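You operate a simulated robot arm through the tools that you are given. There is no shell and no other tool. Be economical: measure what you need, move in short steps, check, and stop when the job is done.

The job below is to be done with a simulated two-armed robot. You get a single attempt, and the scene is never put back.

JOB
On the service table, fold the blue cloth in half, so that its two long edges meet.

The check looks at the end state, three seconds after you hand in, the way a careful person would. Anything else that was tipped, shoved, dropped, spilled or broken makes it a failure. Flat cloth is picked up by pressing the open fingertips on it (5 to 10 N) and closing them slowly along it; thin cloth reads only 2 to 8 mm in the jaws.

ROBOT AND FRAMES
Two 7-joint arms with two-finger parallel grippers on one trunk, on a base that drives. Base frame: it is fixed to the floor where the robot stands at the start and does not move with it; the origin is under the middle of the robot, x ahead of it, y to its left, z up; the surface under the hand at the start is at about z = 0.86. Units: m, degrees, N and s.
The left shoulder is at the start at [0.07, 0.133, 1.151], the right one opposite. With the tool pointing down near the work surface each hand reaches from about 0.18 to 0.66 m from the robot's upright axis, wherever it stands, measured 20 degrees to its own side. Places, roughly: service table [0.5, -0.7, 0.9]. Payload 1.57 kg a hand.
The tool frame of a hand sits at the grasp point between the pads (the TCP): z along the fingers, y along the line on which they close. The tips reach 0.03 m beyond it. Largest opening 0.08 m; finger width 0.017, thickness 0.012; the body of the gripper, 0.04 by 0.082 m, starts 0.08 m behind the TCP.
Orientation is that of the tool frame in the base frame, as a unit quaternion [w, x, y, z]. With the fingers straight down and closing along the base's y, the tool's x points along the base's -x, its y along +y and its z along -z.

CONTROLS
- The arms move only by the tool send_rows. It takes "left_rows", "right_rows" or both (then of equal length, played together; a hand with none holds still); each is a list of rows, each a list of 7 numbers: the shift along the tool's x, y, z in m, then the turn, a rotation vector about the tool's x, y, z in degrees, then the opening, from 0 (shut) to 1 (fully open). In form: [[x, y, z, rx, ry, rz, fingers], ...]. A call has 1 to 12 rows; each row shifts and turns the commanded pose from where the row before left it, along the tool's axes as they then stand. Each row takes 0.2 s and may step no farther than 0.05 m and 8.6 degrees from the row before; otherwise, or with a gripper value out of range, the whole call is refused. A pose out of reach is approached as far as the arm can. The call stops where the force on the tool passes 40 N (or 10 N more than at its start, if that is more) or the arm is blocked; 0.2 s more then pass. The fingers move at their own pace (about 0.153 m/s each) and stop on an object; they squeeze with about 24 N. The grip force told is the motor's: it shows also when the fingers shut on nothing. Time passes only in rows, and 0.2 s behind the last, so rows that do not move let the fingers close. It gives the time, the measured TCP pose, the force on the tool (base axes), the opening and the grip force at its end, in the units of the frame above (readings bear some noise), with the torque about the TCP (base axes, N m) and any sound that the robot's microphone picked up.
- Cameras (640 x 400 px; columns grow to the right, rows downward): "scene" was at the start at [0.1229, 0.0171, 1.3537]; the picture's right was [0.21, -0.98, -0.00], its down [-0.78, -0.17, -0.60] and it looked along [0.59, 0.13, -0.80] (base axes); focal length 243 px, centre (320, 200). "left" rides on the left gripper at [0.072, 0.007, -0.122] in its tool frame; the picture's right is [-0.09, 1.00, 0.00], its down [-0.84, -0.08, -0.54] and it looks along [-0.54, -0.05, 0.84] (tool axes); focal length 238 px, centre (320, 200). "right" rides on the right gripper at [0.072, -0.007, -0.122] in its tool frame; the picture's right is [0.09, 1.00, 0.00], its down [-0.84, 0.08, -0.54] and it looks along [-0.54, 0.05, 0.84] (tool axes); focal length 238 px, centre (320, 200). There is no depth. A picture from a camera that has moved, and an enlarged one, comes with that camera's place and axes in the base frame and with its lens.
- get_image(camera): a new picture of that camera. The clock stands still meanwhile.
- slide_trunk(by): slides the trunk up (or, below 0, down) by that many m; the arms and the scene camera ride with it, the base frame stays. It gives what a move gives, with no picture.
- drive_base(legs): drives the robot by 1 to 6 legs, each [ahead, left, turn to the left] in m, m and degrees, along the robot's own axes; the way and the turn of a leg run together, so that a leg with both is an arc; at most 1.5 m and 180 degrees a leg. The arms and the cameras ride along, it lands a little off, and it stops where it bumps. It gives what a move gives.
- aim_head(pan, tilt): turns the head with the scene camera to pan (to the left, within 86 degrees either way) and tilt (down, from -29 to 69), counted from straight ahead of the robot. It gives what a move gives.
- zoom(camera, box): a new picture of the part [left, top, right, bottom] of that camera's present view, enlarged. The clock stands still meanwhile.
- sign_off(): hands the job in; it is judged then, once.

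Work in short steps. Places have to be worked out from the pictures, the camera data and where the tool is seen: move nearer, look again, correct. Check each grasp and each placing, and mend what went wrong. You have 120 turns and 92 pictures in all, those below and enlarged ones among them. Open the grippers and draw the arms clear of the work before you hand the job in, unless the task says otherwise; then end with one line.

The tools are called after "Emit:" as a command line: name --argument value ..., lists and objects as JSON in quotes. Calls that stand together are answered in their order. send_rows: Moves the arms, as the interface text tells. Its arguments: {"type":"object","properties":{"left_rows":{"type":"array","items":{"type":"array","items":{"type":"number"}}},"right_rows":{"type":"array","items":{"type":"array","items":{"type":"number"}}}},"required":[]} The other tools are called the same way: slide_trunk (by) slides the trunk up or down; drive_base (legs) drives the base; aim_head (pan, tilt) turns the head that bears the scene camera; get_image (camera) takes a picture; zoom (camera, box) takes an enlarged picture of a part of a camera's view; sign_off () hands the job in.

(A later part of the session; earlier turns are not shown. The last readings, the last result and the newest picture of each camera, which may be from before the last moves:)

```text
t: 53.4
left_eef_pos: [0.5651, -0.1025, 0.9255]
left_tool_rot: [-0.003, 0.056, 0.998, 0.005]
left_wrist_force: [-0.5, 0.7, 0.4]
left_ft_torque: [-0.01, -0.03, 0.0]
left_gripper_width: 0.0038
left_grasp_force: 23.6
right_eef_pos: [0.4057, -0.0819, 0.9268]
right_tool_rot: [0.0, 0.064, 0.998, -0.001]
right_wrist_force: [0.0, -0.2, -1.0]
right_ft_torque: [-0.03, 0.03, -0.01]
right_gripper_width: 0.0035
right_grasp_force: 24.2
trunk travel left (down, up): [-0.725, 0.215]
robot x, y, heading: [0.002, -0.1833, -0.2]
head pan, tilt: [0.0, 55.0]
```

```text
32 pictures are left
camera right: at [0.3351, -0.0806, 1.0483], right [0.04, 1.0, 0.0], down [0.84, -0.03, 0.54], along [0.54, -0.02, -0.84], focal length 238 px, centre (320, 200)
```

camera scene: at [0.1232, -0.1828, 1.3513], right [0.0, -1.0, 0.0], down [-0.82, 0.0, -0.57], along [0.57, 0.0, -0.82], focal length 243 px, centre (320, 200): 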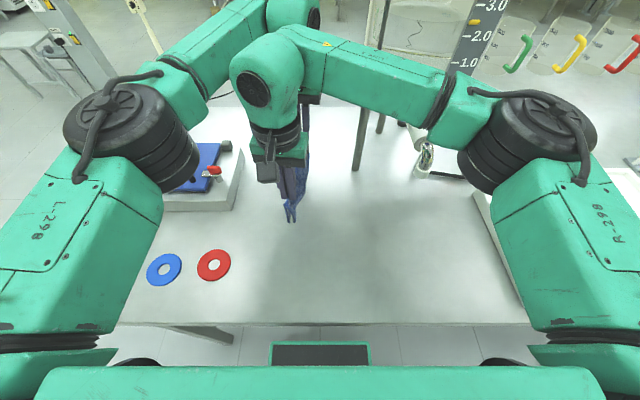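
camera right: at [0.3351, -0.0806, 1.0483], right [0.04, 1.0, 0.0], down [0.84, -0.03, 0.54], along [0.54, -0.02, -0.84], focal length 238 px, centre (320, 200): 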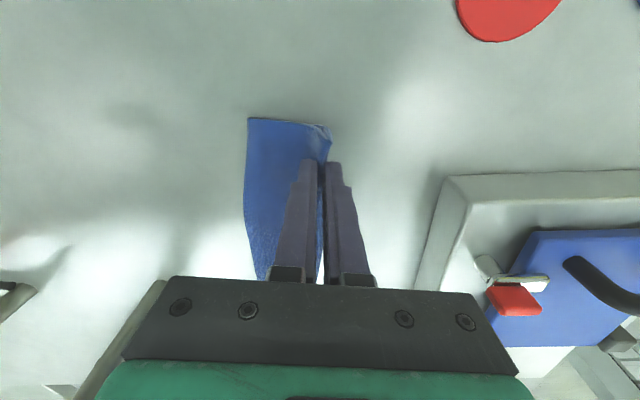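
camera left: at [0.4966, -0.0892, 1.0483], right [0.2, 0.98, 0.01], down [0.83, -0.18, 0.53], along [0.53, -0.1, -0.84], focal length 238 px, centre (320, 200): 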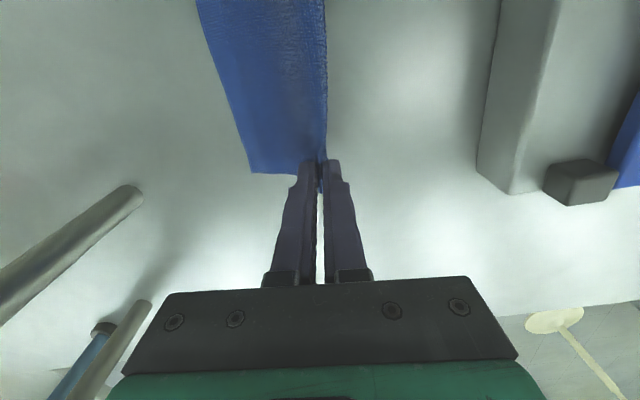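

It is lying down well with the edges trailing. I check alignment in a zoom before finishing the lay-down.

Emit:
zoom --camera "right" --box '[220, 90, 380, 190]'

Emit:
zoom --camera "left" --box '[200, 90, 380, 202]'

```text
4.00 times, centred on (300, 140) of right
camera zoom: at [0.3351, -0.0806, 1.0483], right [0.04, 1.0, 0.0], down [0.84, -0.03, 0.54], along [0.54, -0.02, -0.84], focal length 953 px, centre (400, 440)
```

zoom: 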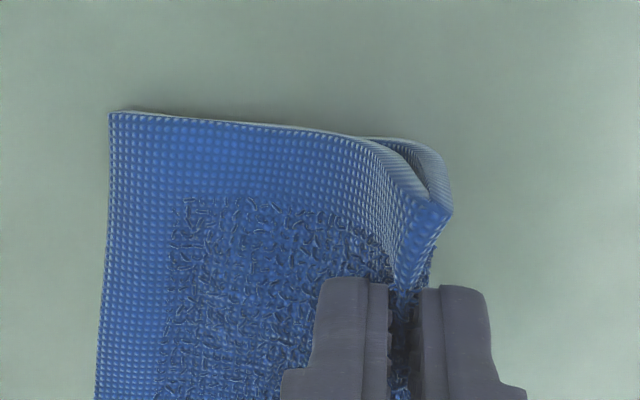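

```text
3.56 times, centred on (290, 146) of left
camera zoom: at [0.4966, -0.0892, 1.0483], right [0.2, 0.98, 0.01], down [0.83, -0.18, 0.53], along [0.53, -0.1, -0.84], focal length 848 px, centre (427, 392)
```

zoom: 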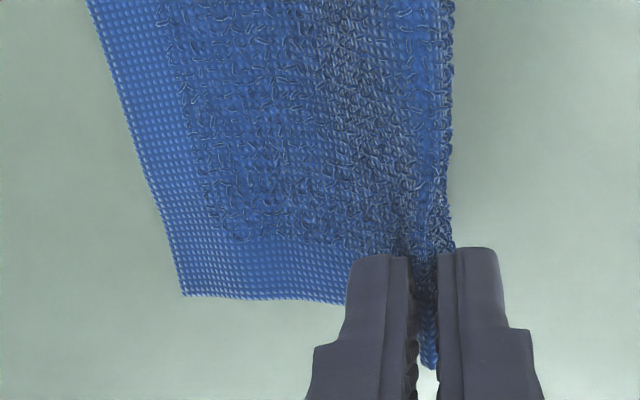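

The edges are aligned and the tuck is gone. I finish lowering to about 7 mm above the table with a slight leftward motion, and then release slowly.

Emit:
send_rows --left_rows '[[0, 0.005, 0.007, 0, 0, 0, 0], [0, 0.004, 0.008, 0, 0, 0, 0], [0, 0.002, 0.007, 0, 0, 0, 0], [0, 0, 0.004, 0, 0, 0, 0], [0, 0, 0, 0, 0, 0, 0], [0, 0, 0, 0, 0, 0, 0.05], [0, 0, 0, 0, 0, 0, 0.1], [0, 0, 0, 0, 0, 0, 0.15], [0, 0, 0, 0, 0, 0, 0.2], [0, 0, 0, 0, 0, 0, 0.25], [0, 0, 0, 0, 0, 0, 0.25]]' --right_rows '[[0, 0.005, 0.007, 0, 0, 0, 0], [0, 0.004, 0.008, 0, 0, 0, 0], [0, 0.002, 0.007, 0, 0, 0, 0], [0, 0, 0.005, 0, 0, 0, 0], [0, 0, 0, 0, 0, 0, 0], [0, 0, 0, 0, 0, 0, 0.05], [0, 0, 0, 0, 0, 0, 0.1], [0, 0, 0, 0, 0, 0, 0.15], [0, 0, 0, 0, 0, 0, 0.2], [0, 0, 0, 0, 0, 0, 0.25], [0, 0, 0, 0, 0, 0, 0.25]]'

Emit:
get_image --camera "left"

Emit:
zoom --camera "right" --box '[200, 90, 400, 215]'

```text
t: 55.8
left_eef_pos: [0.5668, -0.0941, 0.9003]
left_tool_rot: [-0.002, 0.056, 0.998, 0.005]
left_wrist_force: [0.6, -0.3, 0.1]
left_ft_torque: [0.03, 0.02, 0.0]
left_gripper_width: 0.0198
left_grasp_force: 0.0
right_eef_pos: [0.4056, -0.071, 0.8984]
right_tool_rot: [0.0, 0.064, 0.998, 0.001]
right_wrist_force: [0.2, -0.3, 0.8]
right_ft_torque: [-0.01, -0.01, -0.04]
right_gripper_width: 0.0199
right_grasp_force: 0.1
trunk travel left (down, up): [-0.725, 0.215]
robot x, y, heading: [0.0024, -0.183, -0.1]
head pan, tilt: [0.0, 55.0]
```

```text
29 pictures are left
camera left: at [0.4975, -0.0808, 1.0229], right [0.2, 0.98, 0.01], down [0.83, -0.18, 0.54], along [0.53, -0.1, -0.84], focal length 238 px, centre (320, 200)
```

left: 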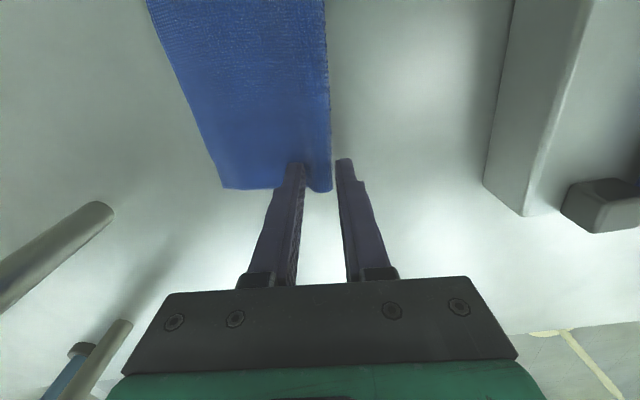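

```text
3.20 times, centred on (300, 152) of right
camera zoom: at [0.3354, -0.0708, 1.0213], right [0.04, 1.0, 0.0], down [0.84, -0.03, 0.54], along [0.54, -0.02, -0.84], focal length 763 px, centre (384, 352)
```

zoom: 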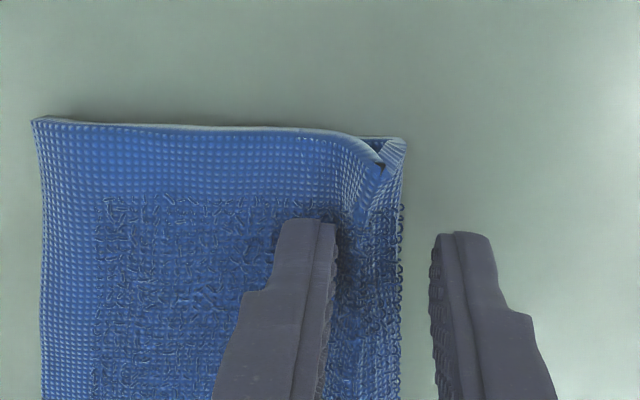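

Released and relaxed well. I raise both hands straight up and check.

Emit:
send_rows --left_rows '[[0, 0, -0.01, 0, 0, 0, 0.25], [0, 0, -0.03, 0, 0, 0, 0.25], [0, 0, -0.04, 0, 0, 0, 0.25], [0, 0, -0.04, 0, 0, 0, 0.25], [0, 0, 0, 0, 0, 0, 0.25]]' --right_rows '[[0, 0, -0.01, 0, 0, 0, 0.25], [0, 0, -0.03, 0, 0, 0, 0.25], [0, 0, -0.04, 0, 0, 0, 0.25], [0, 0, -0.04, 0, 0, 0, 0.25], [0, 0, 0, 0, 0, 0, 0.25]]'

Emit:
zoom --camera "left" --box '[160, 0, 400, 150]'

Emit:
zoom --camera "right" --box '[200, 80, 440, 230]'

```text
t: 57.0
left_eef_pos: [0.5686, -0.0951, 1.0225]
left_tool_rot: [-0.004, 0.055, 0.998, 0.005]
left_wrist_force: [0.8, -0.2, 0.1]
left_ft_torque: [-0.02, 0.01, 0.02]
left_gripper_width: 0.02
left_grasp_force: 0.1
right_eef_pos: [0.4061, -0.0687, 1.0205]
right_tool_rot: [0.0, 0.064, 0.998, 0.0]
right_wrist_force: [0.3, 0.1, 0.2]
right_ft_torque: [0.02, 0.05, -0.02]
right_gripper_width: 0.0199
right_grasp_force: 0.0
trunk travel left (down, up): [-0.725, 0.215]
robot x, y, heading: [0.0029, -0.1874, -0.3]
head pan, tilt: [0.0, 55.0]
```

```text
2.67 times, centred on (280, 75) of left
camera zoom: at [0.4997, -0.0824, 1.1437], right [0.2, 0.98, 0.01], down [0.83, -0.18, 0.53], along [0.52, -0.1, -0.85], focal length 636 px, centre (427, 533)
```

zoom: 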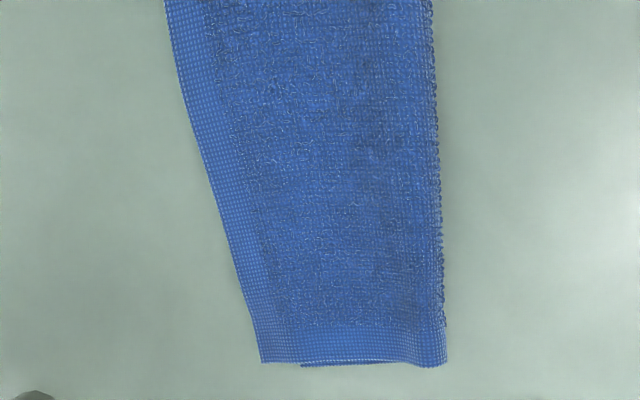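

```text
2.67 times, centred on (320, 155) of right
camera zoom: at [0.3358, -0.0676, 1.142], right [0.04, 1.0, 0.0], down [0.84, -0.03, 0.54], along [0.54, -0.02, -0.84], focal length 636 px, centre (320, 320)
```

zoom: 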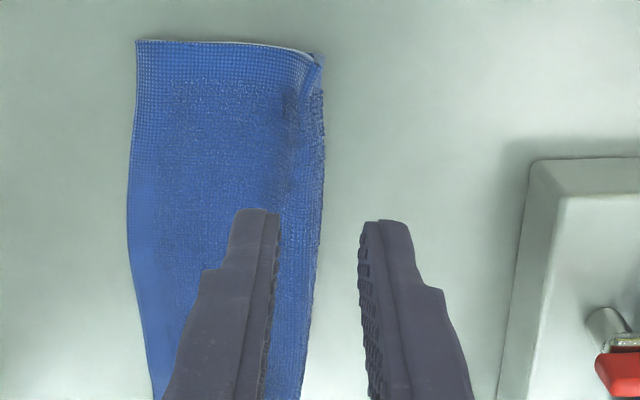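

From above the fold looks tidy, but at the far end the bottom layer may end ~1.5 cm short of the top edge. I'll move the right hand out to the right and tilt its camera to look under the open side.

Emit:
send_rows --right_rows '[[0.005, -0.04, 0, 0, 0, 0, 0.25], [0.005, -0.04, 0, 0, 0, 0, 0.25], [0.005, -0.04, 0, 0, 0, 0, 0.25], [0.0, -0.04, 0, 0, 0, 0, 0.25], [0, 0, 0, -8, 0, 0, 0.25], [0, 0, 0, -8, 0, 0, 0.25], [0, 0, 0, -8, 0, 0, 0.25], [0, 0, 0, -8, 0, 0, 0.25], [0, 0, 0, -8, 0, 0, 0.25], [0, 0, 0, 0, 0, 0, 0.25]]'

Emit:
get_image --camera "right"

Emit:
get_image --camera "scene"

```text
t: 59.2
left_eef_pos: [0.5689, -0.0957, 1.0212]
left_tool_rot: [-0.003, 0.056, 0.998, 0.004]
left_wrist_force: [0.3, -0.4, -0.1]
left_ft_torque: [0.04, -0.01, 0.02]
left_gripper_width: 0.0199
left_grasp_force: 0.0
right_eef_pos: [0.3716, -0.2285, 1.0183]
right_tool_rot: [0.022, 0.061, 0.937, 0.342]
right_wrist_force: [-0.7, -0.3, 0.3]
right_ft_torque: [0.01, -0.05, -0.01]
right_gripper_width: 0.0201
right_grasp_force: 0.0
trunk travel left (down, up): [-0.725, 0.215]
robot x, y, heading: [-0.0005, -0.1831, -0.2]
head pan, tilt: [0.0, 55.0]
```

```text
25 pictures are left
camera right: at [0.2911, -0.303, 1.1082], right [0.01, 0.77, 0.64], down [0.79, -0.4, 0.47], along [0.61, 0.5, -0.61], focal length 238 px, centre (320, 200)
```

right: 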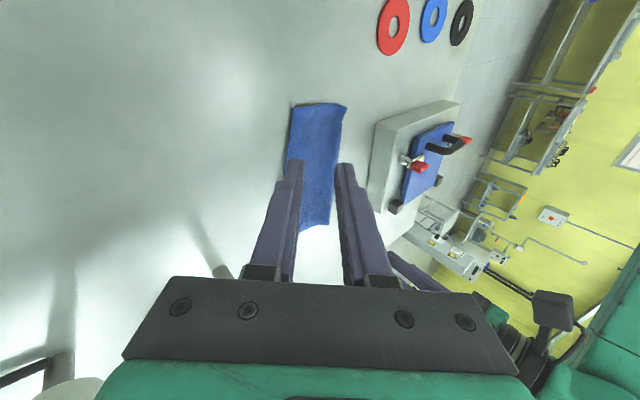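

```text
24 pictures are left
camera scene: at [0.1233, -0.1824, 1.3513], right [0.0, -1.0, 0.0], down [-0.82, 0.0, -0.57], along [0.57, 0.0, -0.82], focal length 243 px, centre (320, 200)
```

scene: 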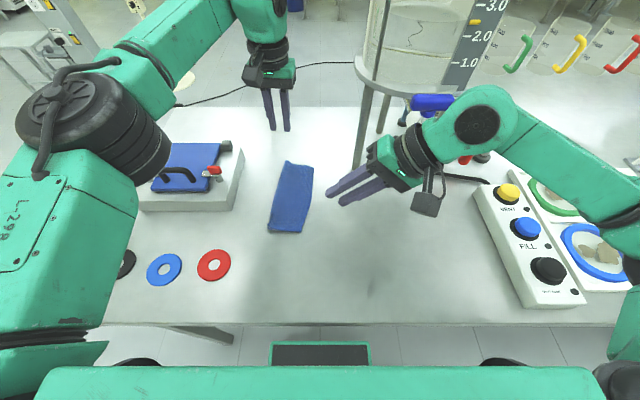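

I zoom in on the open side and the overall fold.

Emit:
zoom --camera "scene" --box '[240, 140, 360, 245]'

Emit:
zoom --camera "right" --box '[260, 90, 370, 160]'

Emit:
zoom --camera "right" --box '[260, 155, 370, 240]'

```text
3.81 times, centred on (300, 192) of scene
camera zoom: at [0.1233, -0.1824, 1.3513], right [0.0, -1.0, 0.0], down [-0.82, 0.0, -0.57], along [0.57, 0.0, -0.82], focal length 926 px, centre (396, 229)
```

zoom: 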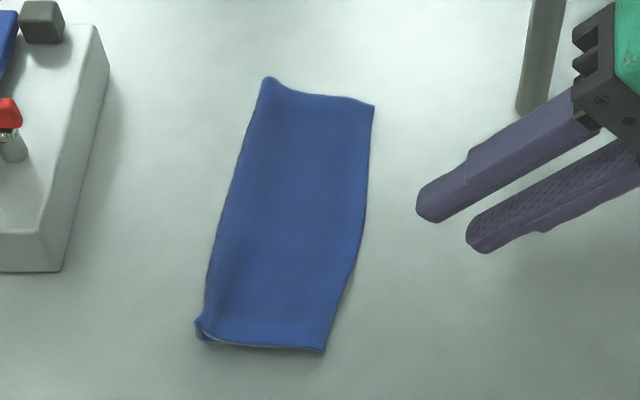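

```text
5.71 times, centred on (315, 125) of right
camera zoom: at [0.2911, -0.303, 1.1082], right [0.01, 0.77, 0.64], down [0.79, -0.4, 0.47], along [0.61, 0.5, -0.61], focal length 1362 px, centre (349, 629)
```

zoom: 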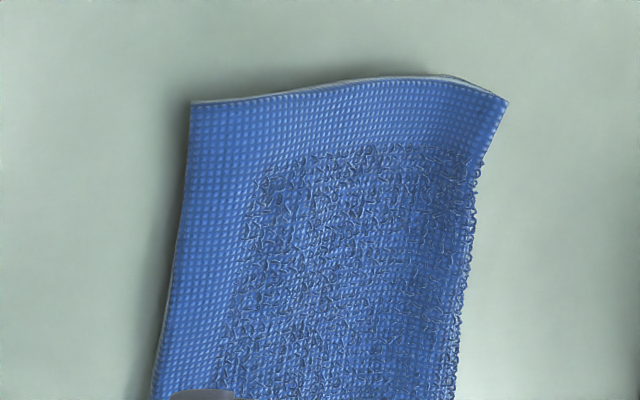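

```text
4.71 times, centred on (315, 198) of right
camera zoom: at [0.2911, -0.303, 1.1082], right [0.01, 0.77, 0.64], down [0.79, -0.4, 0.47], along [0.61, 0.5, -0.61], focal length 1122 px, centre (344, 212)
```

zoom: 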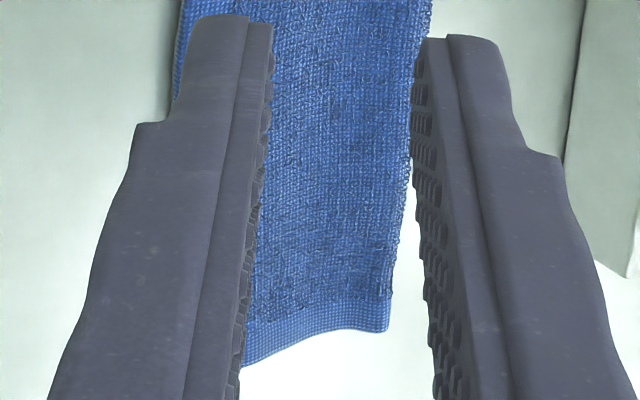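

Widths: near end .078 and far end .083 of .158 total, so the edges should agree within about 8 mm. I zoom in tightly on the far corner from the left camera to verify.

Emit:
zoom --camera "left" --box '[245, 110, 335, 150]'

Emit:
zoom --camera "scene" --box '[262, 215, 312, 240]'

```text
7.11 times, centred on (290, 130) of left
camera zoom: at [0.4993, -0.0822, 1.1434], right [0.2, 0.98, 0.01], down [0.83, -0.18, 0.53], along [0.53, -0.1, -0.84], focal length 1695 px, centre (533, 698)
```

zoom: 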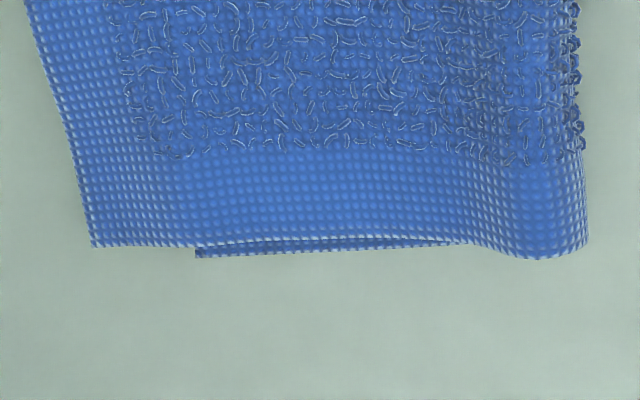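

```text
12.80 times, centred on (287, 228) of scene
camera zoom: at [0.1233, -0.1824, 1.3513], right [0.0, -1.0, 0.0], down [-0.82, 0.0, -0.57], along [0.57, 0.0, -0.82], focal length 3110 px, centre (742, -152)
```

zoom: 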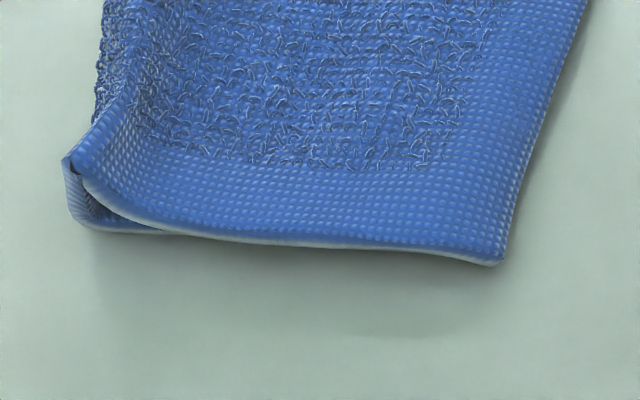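

At the far end the bottom layer is about 1.9 cm short of the top edge, so this needs improving. To see the near end as well, I drop the right camera to a low side view.

Emit:
send_rows --right_rows '[[0, 0, 0, -8, 0, 0, 0.25], [0, 0, 0, -8, 0, 0, 0.25], [0, 0, 0, -8, 0, 0, 0.25], [0, 0, 0, -8, 0, 0, 0.25], [0, -0.03, 0, 0, 0, 0, 0.25], [0, -0.03, 0, 0, 0, 0, 0.25], [0, -0.02, 0, 0, 0, 0, 0.25], [0, 0, 0, 0, 0, 0, 0.25]]'

Emit:
get_image --camera "right"

```text
t: 61.0
left_eef_pos: [0.5684, -0.0966, 1.0202]
left_tool_rot: [-0.003, 0.056, 0.998, 0.004]
left_wrist_force: [-0.3, -0.2, -0.4]
left_ft_torque: [-0.01, -0.02, -0.03]
left_gripper_width: 0.02
left_grasp_force: 0.0
right_eef_pos: [0.3684, -0.2546, 0.9418]
right_tool_rot: [0.037, 0.052, 0.807, 0.587]
right_wrist_force: [0.1, -0.1, 0.1]
right_ft_torque: [-0.03, 0.0, 0.01]
right_gripper_width: 0.02
right_grasp_force: 0.2
trunk travel left (down, up): [-0.725, 0.215]
robot x, y, heading: [0.0003, -0.1799, 0.0]
head pan, tilt: [0.0, 55.0]
```

```text
18 pictures are left
camera right: at [0.2835, -0.3626, 0.9738], right [-0.05, 0.32, 0.95], down [0.77, -0.6, 0.24], along [0.64, 0.74, -0.21], focal length 238 px, centre (320, 200)
```

right: 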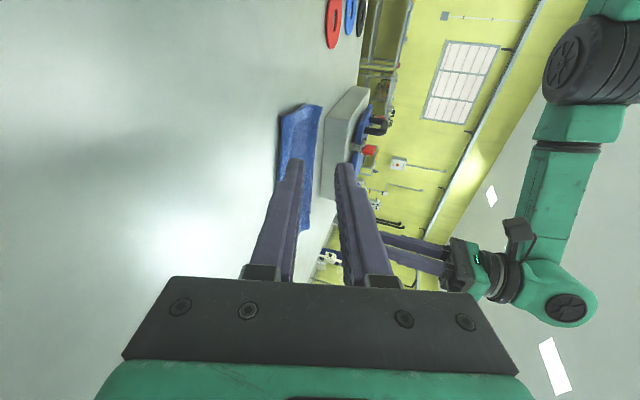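

Emit:
zoom --camera "right" --box '[262, 95, 334, 165]'

```text
5.71 times, centred on (298, 130) of right
camera zoom: at [0.2835, -0.3626, 0.9738], right [-0.05, 0.32, 0.95], down [0.77, -0.6, 0.24], along [0.64, 0.74, -0.21], focal length 1362 px, centre (446, 600)
```

zoom: 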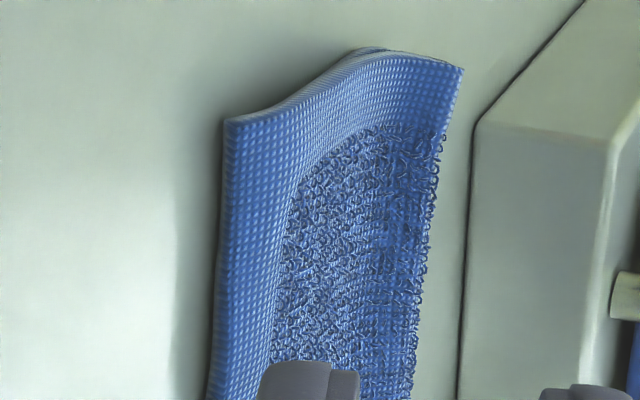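

The low view shows the edge resting on the table and the slack gathered in the fold hump. So I'll pinch only the top layer near its open edge, move it left to meet the bottom edge, and then iron the hump outward. First I un-tilt the right hand.

Emit:
send_rows --right_rows '[[0, 0.04, 0, 0, 0, 0, 0.275], [0, 0.04, 0, 0, 0, 0, 0.275], [0, 0, 0, 8, 0, 0, 0.275], [0, 0, 0, 8, 0, 0, 0.275], [0, 0, 0, 8, 0, 0, 0.275], [0, 0, 0, 8, 0, 0, 0.275], [0, 0, 0, 8, 0, 0, 0.275], [0, 0, 0, 8, 0, 0, 0.275], [0, 0, 0, 8, 0, 0, 0.275], [0, 0, 0, 8, 0, 0, 0.275], [0, 0, 0, 8, 0, 0, 0.275], [0, 0, 0, 0, 0, 0, 0.275]]'

```text
t: 63.6
left_eef_pos: [0.5685, -0.0973, 1.0211]
left_tool_rot: [-0.003, 0.056, 0.998, 0.006]
left_wrist_force: [0.4, -0.5, 0.4]
left_ft_torque: [0.01, -0.01, 0.0]
left_gripper_width: 0.02
left_grasp_force: 0.0
right_eef_pos: [0.3712, -0.2303, 1.0189]
right_tool_rot: [0.0, 0.064, 0.998, -0.002]
right_wrist_force: [-0.1, 0.0, -0.7]
right_ft_torque: [0.03, 0.01, -0.02]
right_gripper_width: 0.0218
right_grasp_force: 0.1
trunk travel left (down, up): [-0.725, 0.215]
robot x, y, heading: [0.0003, -0.1841, 0.1]
head pan, tilt: [0.0, 55.0]
```

Now I position both hands over the open edge: left at (.555,−.150) and right at (.405,−.133).

Emit:
send_rows --left_rows '[[0.0063, -0.015, 0, 0, 0, 0, 0.275], [0, -0.02, 0, 0, 0, 0, 0.275], [0, -0.02, 0, 0, 0, 0, 0.275], [0, 0, 0.03, 0, 0, 0, 0.275], [0, 0, 0.04, 0, 0, 0, 0.275], [0, 0, 0.035, 0, 0, 0, 0.275], [0, 0, 0.011, 0, 0, 0, 0.275], [0, 0, 0, 0, 0, 0, 0.275]]' --right_rows '[[-0.0204, 0.03, 0, 0, 0, 0, 0.275], [0, 0.035, 0, 0, 0, 0, 0.275], [0, 0.0355, 0, 0, 0, 0, 0.275], [0, 0, 0.03, 0, 0, 0, 0.275], [0, 0, 0.04, 0, 0, 0, 0.275], [0, 0, 0.035, 0, 0, 0, 0.275], [0, 0, 0.009, 0, 0, 0, 0.275], [0, 0, 0, 0, 0, 0, 0.275]]'

Emit:
get_image --camera "left"

Emit:
get_image --camera "right"

```text
t: 65.4
left_eef_pos: [0.5547, -0.1469, 0.9034]
left_tool_rot: [-0.003, 0.055, 0.998, 0.005]
left_wrist_force: [0.7, 0.4, 0.5]
left_ft_torque: [0.0, 0.02, 0.02]
left_gripper_width: 0.0221
left_grasp_force: 0.1
right_eef_pos: [0.4038, -0.1309, 0.905]
right_tool_rot: [-0.001, 0.065, 0.998, 0.0]
right_wrist_force: [-0.5, -1.0, -0.6]
right_ft_torque: [-0.02, 0.0, 0.01]
right_gripper_width: 0.022
right_grasp_force: 0.1
trunk travel left (down, up): [-0.725, 0.215]
robot x, y, heading: [-0.0016, -0.1849, -0.0]
head pan, tilt: [0.0, 55.0]
```

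```text
16 pictures are left
camera left: at [0.4857, -0.1337, 1.0256], right [0.2, 0.98, 0.01], down [0.83, -0.18, 0.53], along [0.53, -0.1, -0.84], focal length 238 px, centre (320, 200)
```

left: 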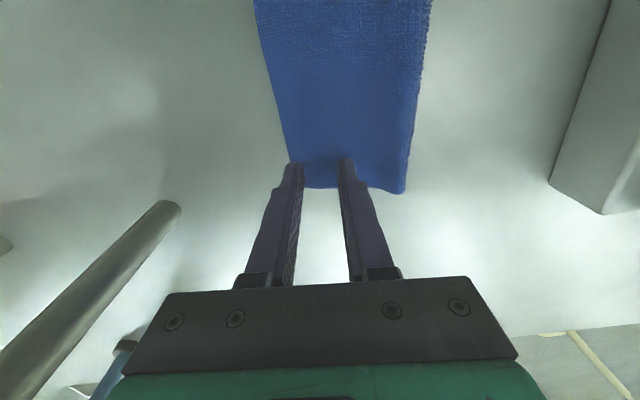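

```text
15 pictures are left
camera right: at [0.3331, -0.1304, 1.0271], right [0.04, 1.0, 0.0], down [0.84, -0.03, 0.54], along [0.54, -0.02, -0.84], focal length 238 px, centre (320, 200)
```

right: 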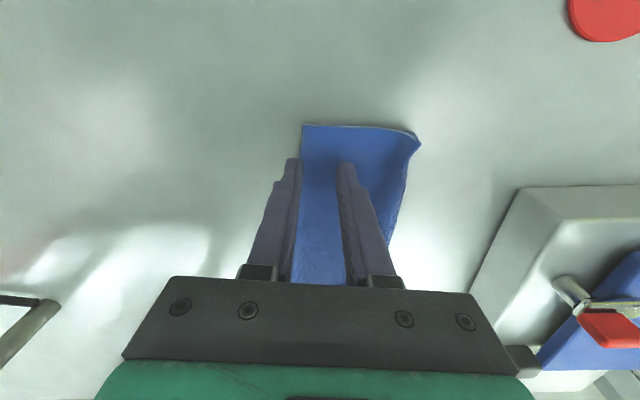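

The edge is at y≈−.1695 (left) and −.150 (right). I make small lateral corrections and touch down.

Emit:
send_rows --left_rows '[[0, -0.005, 0, 0, 0, 0, 0.275], [0, 0, 0.005, 0, 0, 0, 0.275], [0, 0, 0.003, 0, 0, 0, 0.275], [0, 0, 0, 0, 0, 0, 0.275]]' --right_rows '[[0, -0.002, 0, 0, 0, 0, 0.275], [0, 0, 0.006, 0, 0, 0, 0.275], [0, 0, 0.003, 0, 0, 0, 0.275], [0, 0, 0, 0, 0, 0, 0.275]]'

```text
t: 66.4
left_eef_pos: [0.5535, -0.1522, 0.8959]
left_tool_rot: [-0.004, 0.055, 0.998, 0.004]
left_wrist_force: [0.8, -1.0, 1.2]
left_ft_torque: [0.02, -0.03, -0.02]
left_gripper_width: 0.0219
left_grasp_force: 0.0
right_eef_pos: [0.4042, -0.1327, 0.8959]
right_tool_rot: [0.0, 0.065, 0.998, -0.001]
right_wrist_force: [1.1, 0.5, 2.5]
right_ft_torque: [0.03, -0.01, -0.02]
right_gripper_width: 0.0218
right_grasp_force: 0.1
trunk travel left (down, up): [-0.725, 0.215]
robot x, y, heading: [0.0021, -0.1867, -0.1]
head pan, tilt: [0.0, 55.0]
```

Light contact on both. I press a little more.

Emit:
send_rows --left_rows '[[0, 0, 0.0015, 0, 0, 0, 0.275], [0, 0, 0, 0, 0, 0, 0.275]]' --right_rows '[[0, 0, 0.001, 0, 0, 0, 0.275], [0, 0, 0, 0, 0, 0, 0.275]]'

```text
t: 67.0
left_eef_pos: [0.554, -0.1523, 0.895]
left_tool_rot: [-0.003, 0.055, 0.998, 0.005]
left_wrist_force: [2.7, 0.2, 8.2]
left_ft_torque: [0.12, -0.07, -0.05]
left_gripper_width: 0.022
left_grasp_force: 0.1
right_eef_pos: [0.4049, -0.134, 0.895]
right_tool_rot: [0.002, 0.063, 0.998, -0.001]
right_wrist_force: [0.3, -0.7, 3.1]
right_ft_torque: [0.1, -0.03, 0.0]
right_gripper_width: 0.0222
right_grasp_force: 0.1
trunk travel left (down, up): [-0.725, 0.215]
robot x, y, heading: [0.0017, -0.1814, -0.1]
head pan, tilt: [0.0, 55.0]
```

I nudge the right 1 mm lower, close slowly, and lift 1 cm.

Emit:
send_rows --left_rows '[[0, 0, 0, 0, 0, 0, 0.275], [0, 0, 0, 0, 0, 0, 0.24], [0, 0, 0, 0, 0, 0, 0.205], [0, 0, 0, 0, 0, 0, 0.17], [0, 0, 0, 0, 0, 0, 0.135], [0, 0, 0, 0, 0, 0, 0.1], [0, 0, 0, 0, 0, 0, 0.065], [0, 0, 0, 0, 0, 0, 0.03], [0, 0, 0, 0, 0, 0, 0], [0, 0, 0, 0, 0, 0, 0], [0, 0, -0.01, 0, 0, 0, 0], [0, 0, 0, 0, 0, 0, 0]]' --right_rows '[[0, 0, 0.001, 0, 0, 0, 0.275], [0, 0, 0, 0, 0, 0, 0.24], [0, 0, 0, 0, 0, 0, 0.205], [0, 0, 0, 0, 0, 0, 0.17], [0, 0, 0, 0, 0, 0, 0.135], [0, 0, 0, 0, 0, 0, 0.1], [0, 0, 0, 0, 0, 0, 0.065], [0, 0, 0, 0, 0, 0, 0.03], [0, 0, 0, 0, 0, 0, 0], [0, 0, 0, 0, 0, 0, 0], [0, 0, -0.01, 0, 0, 0, 0], [0, 0, 0, 0, 0, 0, 0]]'

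```text
t: 69.6
left_eef_pos: [0.5536, -0.1531, 0.9038]
left_tool_rot: [-0.003, 0.055, 0.998, 0.005]
left_wrist_force: [-0.1, -0.6, 0.6]
left_ft_torque: [0.0, -0.05, 0.02]
left_gripper_width: 0.0001
left_grasp_force: 21.9
right_eef_pos: [0.4029, -0.1339, 0.9028]
right_tool_rot: [0.0, 0.065, 0.998, 0.001]
right_wrist_force: [0.1, 0.1, -0.3]
right_ft_torque: [-0.01, 0.02, -0.02]
right_gripper_width: 0.0032
right_grasp_force: 24.0
trunk travel left (down, up): [-0.725, 0.215]
robot x, y, heading: [-0.0011, -0.1806, 0.1]
head pan, tilt: [0.0, 55.0]
```

The right has it and the left slipped. I retry the left with a wider opening, 3 mm further in and slightly firmer.

Emit:
send_rows --left_rows '[[0, 0.003, 0, 0, 0, 0, 0.34], [0, 0, 0, 0, 0, 0, 0.34], [0, 0, 0.006, 0, 0, 0, 0.34], [0, 0, 0.0045, 0, 0, 0, 0.34], [0, 0, 0, 0, 0, 0, 0.34]]'

```text
t: 70.8
left_eef_pos: [0.5547, -0.1496, 0.8958]
left_tool_rot: [-0.002, 0.056, 0.998, 0.004]
left_wrist_force: [1.9, 1.4, 14.6]
left_ft_torque: [0.24, -0.09, 0.01]
left_gripper_width: 0.0275
left_grasp_force: 0.1
right_eef_pos: [0.4023, -0.1334, 0.9049]
right_tool_rot: [0.001, 0.064, 0.998, 0.001]
right_wrist_force: [-0.8, -0.6, 0.1]
right_ft_torque: [0.01, 0.01, 0.0]
right_gripper_width: 0.003
right_grasp_force: 24.1
trunk travel left (down, up): [-0.725, 0.215]
robot x, y, heading: [-0.0002, -0.184, -0.1]
head pan, tilt: [0.0, 55.0]
```

The load is on the inner finger, over the double layer. I roll the left hand 5° so both tips bear evenly and then close.

Emit:
send_rows --left_rows '[[0, 0, -0.002, -5, 0, 0, 0.34], [0, 0, 0.0015, 0, 0, 0, 0.34], [0, 0, 0, 0, 0, 0, 0.305], [0, 0, 0, 0, 0, 0, 0.27], [0, 0, 0, 0, 0, 0, 0.235], [0, 0, 0, 0, 0, 0, 0.2], [0, 0, 0, 0, 0, 0, 0.165], [0, 0, 0, 0, 0, 0, 0.13], [0, 0, 0, 0, 0, 0, 0.095], [0, 0, 0, 0, 0, 0, 0.05], [0, 0, 0, 0, 0, 0, 0], [0, 0, 0, 0, 0, 0, 0]]'

```text
t: 73.4
left_eef_pos: [0.553, -0.1495, 0.8954]
left_tool_rot: [0.001, 0.056, 0.997, 0.048]
left_wrist_force: [0.5, 0.4, 11.8]
left_ft_torque: [0.04, 0.0, 0.0]
left_gripper_width: 0.0047
left_grasp_force: 24.3
right_eef_pos: [0.4026, -0.1328, 0.9042]
right_tool_rot: [0.001, 0.065, 0.998, 0.0]
right_wrist_force: [0.3, -0.4, -0.5]
right_ft_torque: [0.01, 0.01, 0.02]
right_gripper_width: 0.0033
right_grasp_force: 23.9
trunk travel left (down, up): [-0.725, 0.215]
robot x, y, heading: [0.0005, -0.1886, 0.2]
head pan, tilt: [0.0, 55.0]
```

Both are gripped. I lift to about 2 cm and look to confirm that only the top layer is held.

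Emit:
send_rows --left_rows '[[0, 0, -0.01, 0, 0, 0, 0], [0, 0, -0.01, 0, 0, 0, 0], [0, 0, 0, 0, 0, 0, 0]]' --right_rows '[[0, 0, -0.005, 0, 0, 0, 0], [0, 0, -0.005, 0, 0, 0, 0], [0, 0, 0, 0, 0, 0, 0]]'

Emit:
zoom --camera "left" --box '[230, 60, 440, 205]'

Emit:
zoom --camera "right" --box '[250, 95, 450, 225]'

```text
t: 74.2
left_eef_pos: [0.5542, -0.1509, 0.9136]
left_tool_rot: [-0.002, 0.056, 0.997, 0.048]
left_wrist_force: [0.2, 0.3, 0.4]
left_ft_torque: [0.01, 0.03, 0.02]
left_gripper_width: 0.0044
left_grasp_force: 24.4
right_eef_pos: [0.4037, -0.1329, 0.9135]
right_tool_rot: [0.0, 0.065, 0.998, 0.0]
right_wrist_force: [0.1, 0.0, -0.2]
right_ft_torque: [0.06, 0.0, 0.03]
right_gripper_width: 0.0031
right_grasp_force: 24.0
trunk travel left (down, up): [-0.725, 0.215]
robot x, y, heading: [-0.0008, -0.1826, -0.2]
head pan, tilt: [0.0, 55.0]
```

```text
2.76 times, centred on (335, 132) of left
camera zoom: at [0.4844, -0.1489, 1.0354], right [0.2, 0.97, 0.1], down [0.82, -0.22, 0.53], along [0.53, -0.03, -0.85], focal length 658 px, centre (279, 386)
```

zoom: 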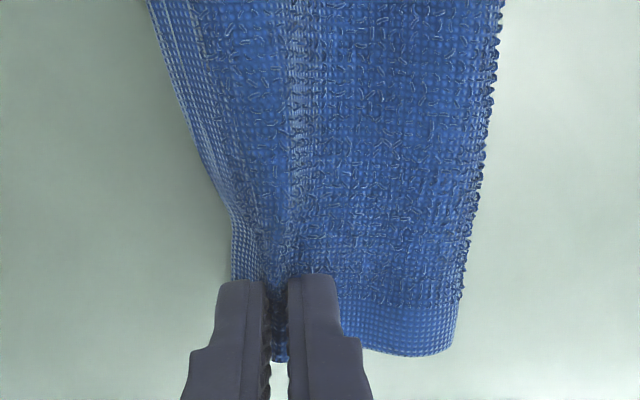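

```text
3.08 times, centred on (350, 160) of right
camera zoom: at [0.3339, -0.1326, 1.0359], right [0.04, 1.0, 0.0], down [0.84, -0.03, 0.54], along [0.54, -0.02, -0.84], focal length 733 px, centre (228, 323)
```

zoom: 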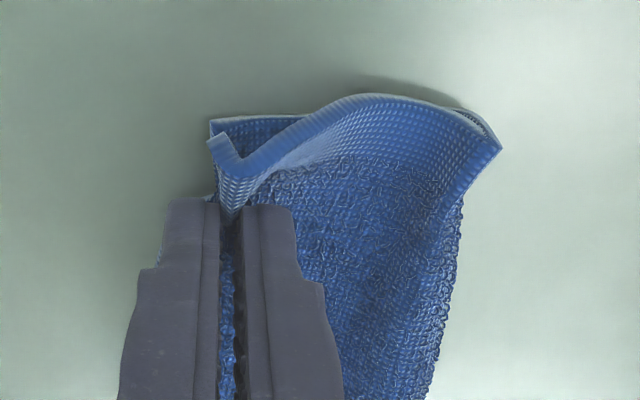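

Only the top layer is lifted. At the near end the bottom corner is just ~5 mm from the top corner, and at the far end it is ~17 mm away. I shift the top edge left 17 mm (far) and 4 mm (near) and ~6 mm ahead, then set it down and open slowly under light pressure.

Emit:
send_rows --left_rows '[[-0.003, 0.006, -0.004, 0, 0, 0, 0], [-0.003, 0.006, 0, 0, 0, 0, 0], [0, 0.005, 0, 5, 0, 0, 0], [0, 0, 0.01, 0, 0, 0, 0], [0, 0, 0.009, 0, 0, 0, 0], [0, 0, 0.0015, 0, 0, 0, 0], [0, 0, 0, 0, 0, 0, 0]]' --right_rows '[[-0.003, 0.002, -0.004, 0, 0, 0, 0], [-0.003, 0.002, 0, 0, 0, 0, 0], [0, 0, 0, 0, 0, 0, 0], [0, 0, 0.01, 0, 0, 0, 0], [0, 0, 0.009, 0, 0, 0, 0], [0, 0, 0.0015, 0, 0, 0, 0], [0, 0, 0, 0, 0, 0, 0]]'

```text
t: 75.8
left_eef_pos: [0.5611, -0.1363, 0.9001]
left_tool_rot: [-0.003, 0.056, 0.998, 0.004]
left_wrist_force: [-0.7, 0.4, 1.3]
left_ft_torque: [0.04, -0.05, 0.0]
left_gripper_width: 0.0044
left_grasp_force: 24.1
right_eef_pos: [0.4104, -0.1303, 0.8971]
right_tool_rot: [0.001, 0.065, 0.998, 0.001]
right_wrist_force: [1.3, 0.0, 7.2]
right_ft_torque: [0.0, -0.02, 0.02]
right_gripper_width: 0.0032
right_grasp_force: 24.3
trunk travel left (down, up): [-0.725, 0.215]
robot x, y, heading: [-0.0011, -0.1812, -0.2]
head pan, tilt: [0.0, 55.0]
```

The right is at 7 N. I lower the left another 2.5 mm to touch, then open both slowly and rise.

Emit:
send_rows --left_rows '[[0, 0, 0.0025, 0, 0, 0, 0], [0, 0, 0, 0, 0, 0, 0], [0, 0, 0, 0, 0, 0, 0.04], [0, 0, 0, 0, 0, 0, 0.08], [0, 0, 0, 0, 0, 0, 0.12], [0, 0, 0, 0, 0, 0, 0.16], [0, 0, 0, 0, 0, 0, 0.2], [0, 0, 0, 0, 0, 0, 0.24], [0, 0, 0, 0, 0, 0, 0.29], [0, 0, 0, 0, 0, 0, 0.34], [0, 0, -0.02, 0, 0, 0, 0.34], [0, 0, -0.04, 0, 0, 0, 0.34]]' --right_rows '[[0, 0, 0, 0, 0, 0, 0], [0, 0, 0, 0, 0, 0, 0], [0, 0, 0, 0, 0, 0, 0.04], [0, 0, 0, 0, 0, 0, 0.08], [0, 0, 0, 0, 0, 0, 0.12], [0, 0, 0, 0, 0, 0, 0.16], [0, 0, 0, 0, 0, 0, 0.2], [0, 0, 0, 0, 0, 0, 0.24], [0, 0, 0, 0, 0, 0, 0.28], [0, 0, 0, 0, 0, 0, 0.28], [0, 0, -0.02, 0, 0, 0, 0.28], [0, 0, -0.04, 0, 0, 0, 0.28]]'

Emit:
send_rows --left_rows '[[0, 0, -0.05, 0, 0, 0, 0.34], [0, 0.03, -0.02, 0, 0, 0, 0.34], [0, 0.03, 0, 0, 0, 0, 0.34], [0, 0, 0, 0, 0, 0, 0.34]]' --right_rows '[[0, 0, -0.05, 0, 0, 0, 0.28], [0.03, -0.03, -0.02, 0, 0, 0, 0.28], [0.03, -0.03, 0, 0, 0, 0, 0.28], [0, -0.04, 0, 0, 0, 0, 0.28]]'

Emit:
zoom --camera "scene" --box '[240, 140, 360, 245]'

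Emit:
zoom --camera "left" --box '[150, 0, 350, 150]'

```text
t: 78.4
left_eef_pos: [0.5595, -0.1366, 0.9577]
left_tool_rot: [-0.003, 0.056, 0.998, 0.006]
left_wrist_force: [-0.5, -0.5, 0.6]
left_ft_torque: [0.01, -0.06, -0.01]
left_gripper_width: 0.0272
left_grasp_force: 0.0
right_eef_pos: [0.4117, -0.1282, 0.9575]
right_tool_rot: [0.001, 0.065, 0.998, 0.0]
right_wrist_force: [0.8, -0.5, 0.4]
right_ft_torque: [0.03, -0.01, 0.01]
right_gripper_width: 0.0223
right_grasp_force: 0.0
trunk travel left (down, up): [-0.725, 0.215]
robot x, y, heading: [-0.0019, -0.184, 0.0]
head pan, tilt: [0.0, 55.0]
```

```text
t: 79.4
left_eef_pos: [0.5676, -0.0813, 1.0286]
left_tool_rot: [-0.003, 0.056, 0.998, 0.007]
left_wrist_force: [0.5, 0.0, 1.0]
left_ft_torque: [0.01, -0.03, -0.02]
left_gripper_width: 0.0271
left_grasp_force: 0.0
right_eef_pos: [0.3367, -0.221, 1.0275]
right_tool_rot: [0.0, 0.065, 0.998, 0.001]
right_wrist_force: [0.8, -0.7, 0.5]
right_ft_torque: [0.05, 0.02, 0.01]
right_gripper_width: 0.0221
right_grasp_force: 0.0
trunk travel left (down, up): [-0.725, 0.215]
robot x, y, heading: [0.0017, -0.1859, 0.3]
head pan, tilt: [0.0, 55.0]
```

```text
3.81 times, centred on (300, 192) of scene
camera zoom: at [0.1225, -0.1865, 1.3514], right [0.0, -1.0, 0.0], down [-0.82, 0.0, -0.57], along [0.57, 0.0, -0.82], focal length 926 px, centre (396, 229)
```

zoom: 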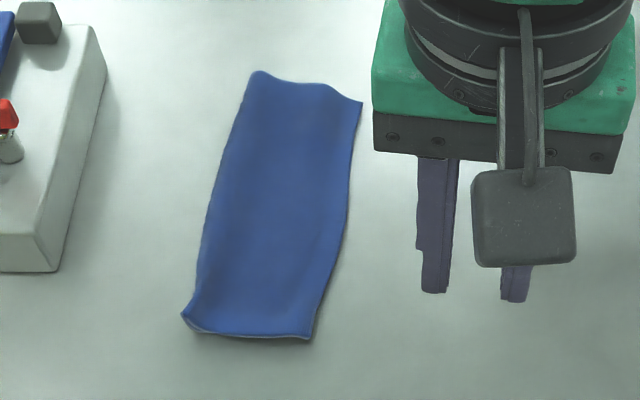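

```text
2.67 times, centred on (250, 75) of left
camera zoom: at [0.4984, -0.068, 1.1501], right [0.2, 0.98, 0.01], down [0.83, -0.18, 0.53], along [0.53, -0.1, -0.84], focal length 636 px, centre (507, 533)
```

zoom: 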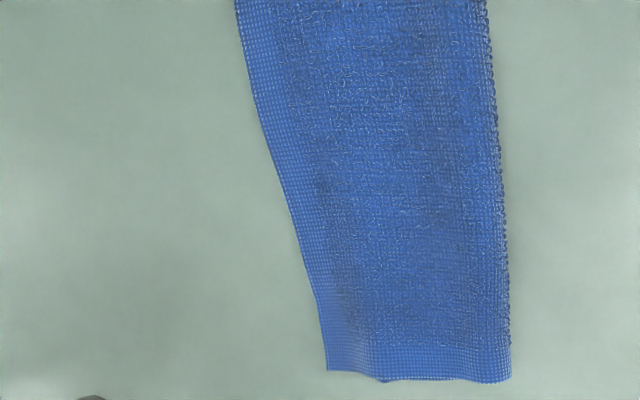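

I zoom in on the far corner again to judge the bottom layer.

Emit:
zoom --camera "left" --box '[262, 115, 352, 150]'

```text
7.11 times, centred on (307, 132) of left
camera zoom: at [0.4984, -0.068, 1.1501], right [0.2, 0.98, 0.01], down [0.83, -0.18, 0.53], along [0.53, -0.1, -0.84], focal length 1695 px, centre (412, 680)
```

zoom: 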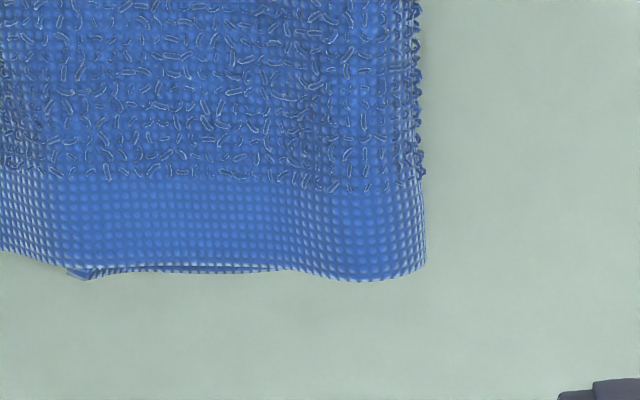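

The lower layer at the far end got dragged along (top corner at y −.165, bottom corner −.141), so patching isn't converging. I'll pick up the top edge, lift the whole cloth clear so it hangs out straight, lay it flat and refold by the midline with a proper drag. First I position on the top edge.

Emit:
send_rows --left_rows '[[0.0022, -0.022, 0, 0, 0, 0, 0.265], [0, -0.022, 0, 0, 0, 0, 0.265], [0, -0.0246, 0, 0, 0, 0, 0.265], [0, 0, 0.04, 0, 0, 0, 0.265], [0, 0, 0.045, 0, 0, 0, 0.265], [0, 0, 0.038, 0, 0, 0, 0.265], [0, 0, 0, -5, 0, 0, 0.265], [0, 0, 0, 0, 0, 0, 0.265]]' --right_rows '[[-0.018, 0.035, 0, 0, 0, 0, 0.275], [-0.018, 0.035, 0, 0, 0, 0, 0.275], [-0.0195, 0.0325, 0, 0, 0, 0, 0.275], [0, 0, 0.04, 0, 0, 0, 0.275], [0, 0, 0.045, 0, 0, 0, 0.275], [0, 0, 0.038, 0, 0, 0, 0.275], [0, 0, 0, -4, 0, 0, 0.275], [0, 0, 0, 0, 0, 0, 0.275]]'

Emit:
get_image --camera "left"

```text
t: 81.2
left_eef_pos: [0.5582, -0.1437, 0.903]
left_tool_rot: [-0.002, 0.056, 0.997, 0.048]
left_wrist_force: [-0.2, 0.2, 0.5]
left_ft_torque: [-0.03, -0.02, 0.0]
left_gripper_width: 0.0209
left_grasp_force: 0.0
right_eef_pos: [0.406, -0.1284, 0.9057]
right_tool_rot: [0.002, 0.066, 0.997, 0.035]
right_wrist_force: [-0.2, -0.6, -0.6]
right_ft_torque: [-0.02, 0.0, -0.02]
right_gripper_width: 0.0222
right_grasp_force: 0.1
trunk travel left (down, up): [-0.725, 0.215]
robot x, y, heading: [0.0039, -0.1819, 0.0]
head pan, tilt: [0.0, 55.0]
```

```text
9 pictures are left
camera left: at [0.4874, -0.1413, 1.0255], right [0.2, 0.97, 0.1], down [0.82, -0.22, 0.53], along [0.53, -0.03, -0.85], focal length 238 px, centre (320, 200)
```

left: 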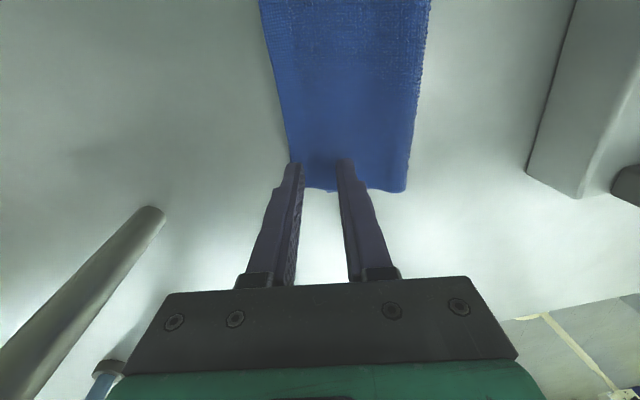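

The left fingertips are ~11 mm inside the edge, so I shift 5 mm outward. Then both touch down.

Emit:
send_rows --left_rows '[[0, -0.005, 0, 0, 0, 0, 0.265], [0, 0, 0.005, 0, 0, 0, 0.265], [0, 0, 0.003, 0, 0, 0, 0.265], [0, 0, 0, 0, 0, 0, 0.265]]' --right_rows '[[0, 0, 0, 0, 0, 0, 0.275], [0, 0, 0.006, 0, 0, 0, 0.275], [0, 0, 0.004, 0, 0, 0, 0.275], [0, 0, 0, 0, 0, 0, 0.275]]'

```text
t: 82.2
left_eef_pos: [0.5571, -0.1478, 0.8955]
left_tool_rot: [-0.001, 0.057, 0.997, 0.048]
left_wrist_force: [1.1, -0.9, 3.5]
left_ft_torque: [-0.02, -0.01, 0.01]
left_gripper_width: 0.0213
left_grasp_force: 0.1
right_eef_pos: [0.4069, -0.126, 0.8941]
right_tool_rot: [0.003, 0.065, 0.997, 0.036]
right_wrist_force: [0.7, -0.6, 4.5]
right_ft_torque: [0.04, -0.04, 0.01]
right_gripper_width: 0.0219
right_grasp_force: 0.1
trunk travel left (down, up): [-0.725, 0.215]
robot x, y, heading: [0.0034, -0.186, 0.0]
head pan, tilt: [0.0, 55.0]
```

Balanced light contact (near-zero torque). I press a hair more and close slowly.

Emit:
send_rows --left_rows '[[0, 0, 0.0006, 0, 0, 0, 0.265], [0, 0, 0, 0, 0, 0, 0.235], [0, 0, 0, 0, 0, 0, 0.205], [0, 0, 0, 0, 0, 0, 0.175], [0, 0, 0, 0, 0, 0, 0.145], [0, 0, 0, 0, 0, 0, 0.115], [0, 0, 0, 0, 0, 0, 0.085], [0, 0, 0, 0, 0, 0, 0.055], [0, 0, 0, 0, 0, 0, 0.025], [0, 0, 0, 0, 0, 0, 0], [0, 0, 0, 0, 0, 0, 0], [0, 0, -0.008, 0, 0, 0, 0]]' --right_rows '[[0, 0, 0.0004, 0, 0, 0, 0.275], [0, 0, 0, 0, 0, 0, 0.24], [0, 0, 0, 0, 0, 0, 0.205], [0, 0, 0, 0, 0, 0, 0.175], [0, 0, 0, 0, 0, 0, 0.145], [0, 0, 0, 0, 0, 0, 0.115], [0, 0, 0, 0, 0, 0, 0.085], [0, 0, 0, 0, 0, 0, 0.055], [0, 0, 0, 0, 0, 0, 0.025], [0, 0, 0, 0, 0, 0, 0], [0, 0, 0, 0, 0, 0, 0], [0, 0, -0.008, 0, 0, 0, 0]]'

```text
t: 84.8
left_eef_pos: [0.5589, -0.1493, 0.9016]
left_tool_rot: [-0.002, 0.056, 0.997, 0.048]
left_wrist_force: [-1.1, 0.1, -0.4]
left_ft_torque: [0.04, 0.08, 0.04]
left_gripper_width: 0.0031
left_grasp_force: 24.3
right_eef_pos: [0.4065, -0.1285, 0.9016]
right_tool_rot: [0.001, 0.064, 0.997, 0.034]
right_wrist_force: [1.6, 0.4, -0.6]
right_ft_torque: [0.01, 0.01, 0.0]
right_gripper_width: 0.0039
right_grasp_force: 23.9
trunk travel left (down, up): [-0.725, 0.215]
robot x, y, heading: [-0.0002, -0.182, 0.0]
head pan, tilt: [0.0, 55.0]
```

Both hold. I lift the whole cloth up and left so it peels open and hangs from its edge.

Emit:
send_rows --left_rows '[[0, 0.0, -0.015, 5, 0, 0, 0], [0, 0.01, -0.02, 0, 0, 0, 0], [0, 0.012, -0.02, 0, 0, 0, 0], [0, 0.012, -0.02, 0, 0, 0, 0], [0, 0.012, -0.02, 0, 0, 0, 0], [0, 0.012, -0.02, 0, 0, 0, 0], [0, 0.012, -0.02, 0, 0, 0, 0], [0, 0.012, -0.02, 0, 0, 0, 0], [0, 0.012, -0.02, 0, 0, 0, 0], [0, 0.006, -0.01, 0, 0, 0, 0], [0, 0, 0, 0, 0, 0, 0]]' --right_rows '[[0, 0.0, -0.015, 4, 0, 0, 0], [0, 0.01, -0.02, 0, 0, 0, 0], [0, 0.012, -0.02, 0, 0, 0, 0], [0, 0.012, -0.02, 0, 0, 0, 0], [0, 0.012, -0.02, 0, 0, 0, 0], [0, 0.012, -0.02, 0, 0, 0, 0], [0, 0.012, -0.02, 0, 0, 0, 0], [0, 0.012, -0.02, 0, 0, 0, 0], [0, 0.012, -0.02, 0, 0, 0, 0], [0, 0.006, -0.01, 0, 0, 0, 0], [0, 0, 0, 0, 0, 0, 0]]'

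Emit:
get_image --camera "scene"

```text
t: 87.2
left_eef_pos: [0.5689, -0.0504, 1.0896]
left_tool_rot: [-0.003, 0.057, 0.998, 0.005]
left_wrist_force: [0.5, -0.5, 0.3]
left_ft_torque: [0.01, 0.01, -0.01]
left_gripper_width: 0.0033
left_grasp_force: 23.7
right_eef_pos: [0.4198, -0.0291, 1.0862]
right_tool_rot: [0.0, 0.065, 0.998, 0.0]
right_wrist_force: [-0.1, 0.3, 0.1]
right_ft_torque: [0.0, 0.0, 0.01]
right_gripper_width: 0.0043
right_grasp_force: 24.0
trunk travel left (down, up): [-0.725, 0.215]
robot x, y, heading: [-0.0005, -0.1845, 0.2]
head pan, tilt: [0.0, 55.0]
```

```text
8 pictures are left
camera scene: at [0.1234, -0.1831, 1.3513], right [0.0, -1.0, 0.0], down [-0.82, 0.0, -0.57], along [0.57, 0.0, -0.82], focal length 243 px, centre (320, 200)
```

scene: 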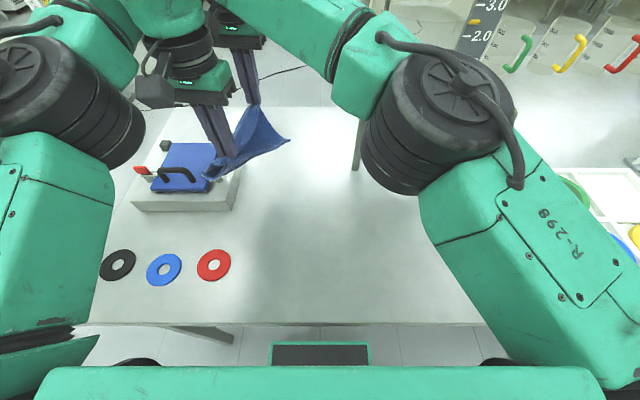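

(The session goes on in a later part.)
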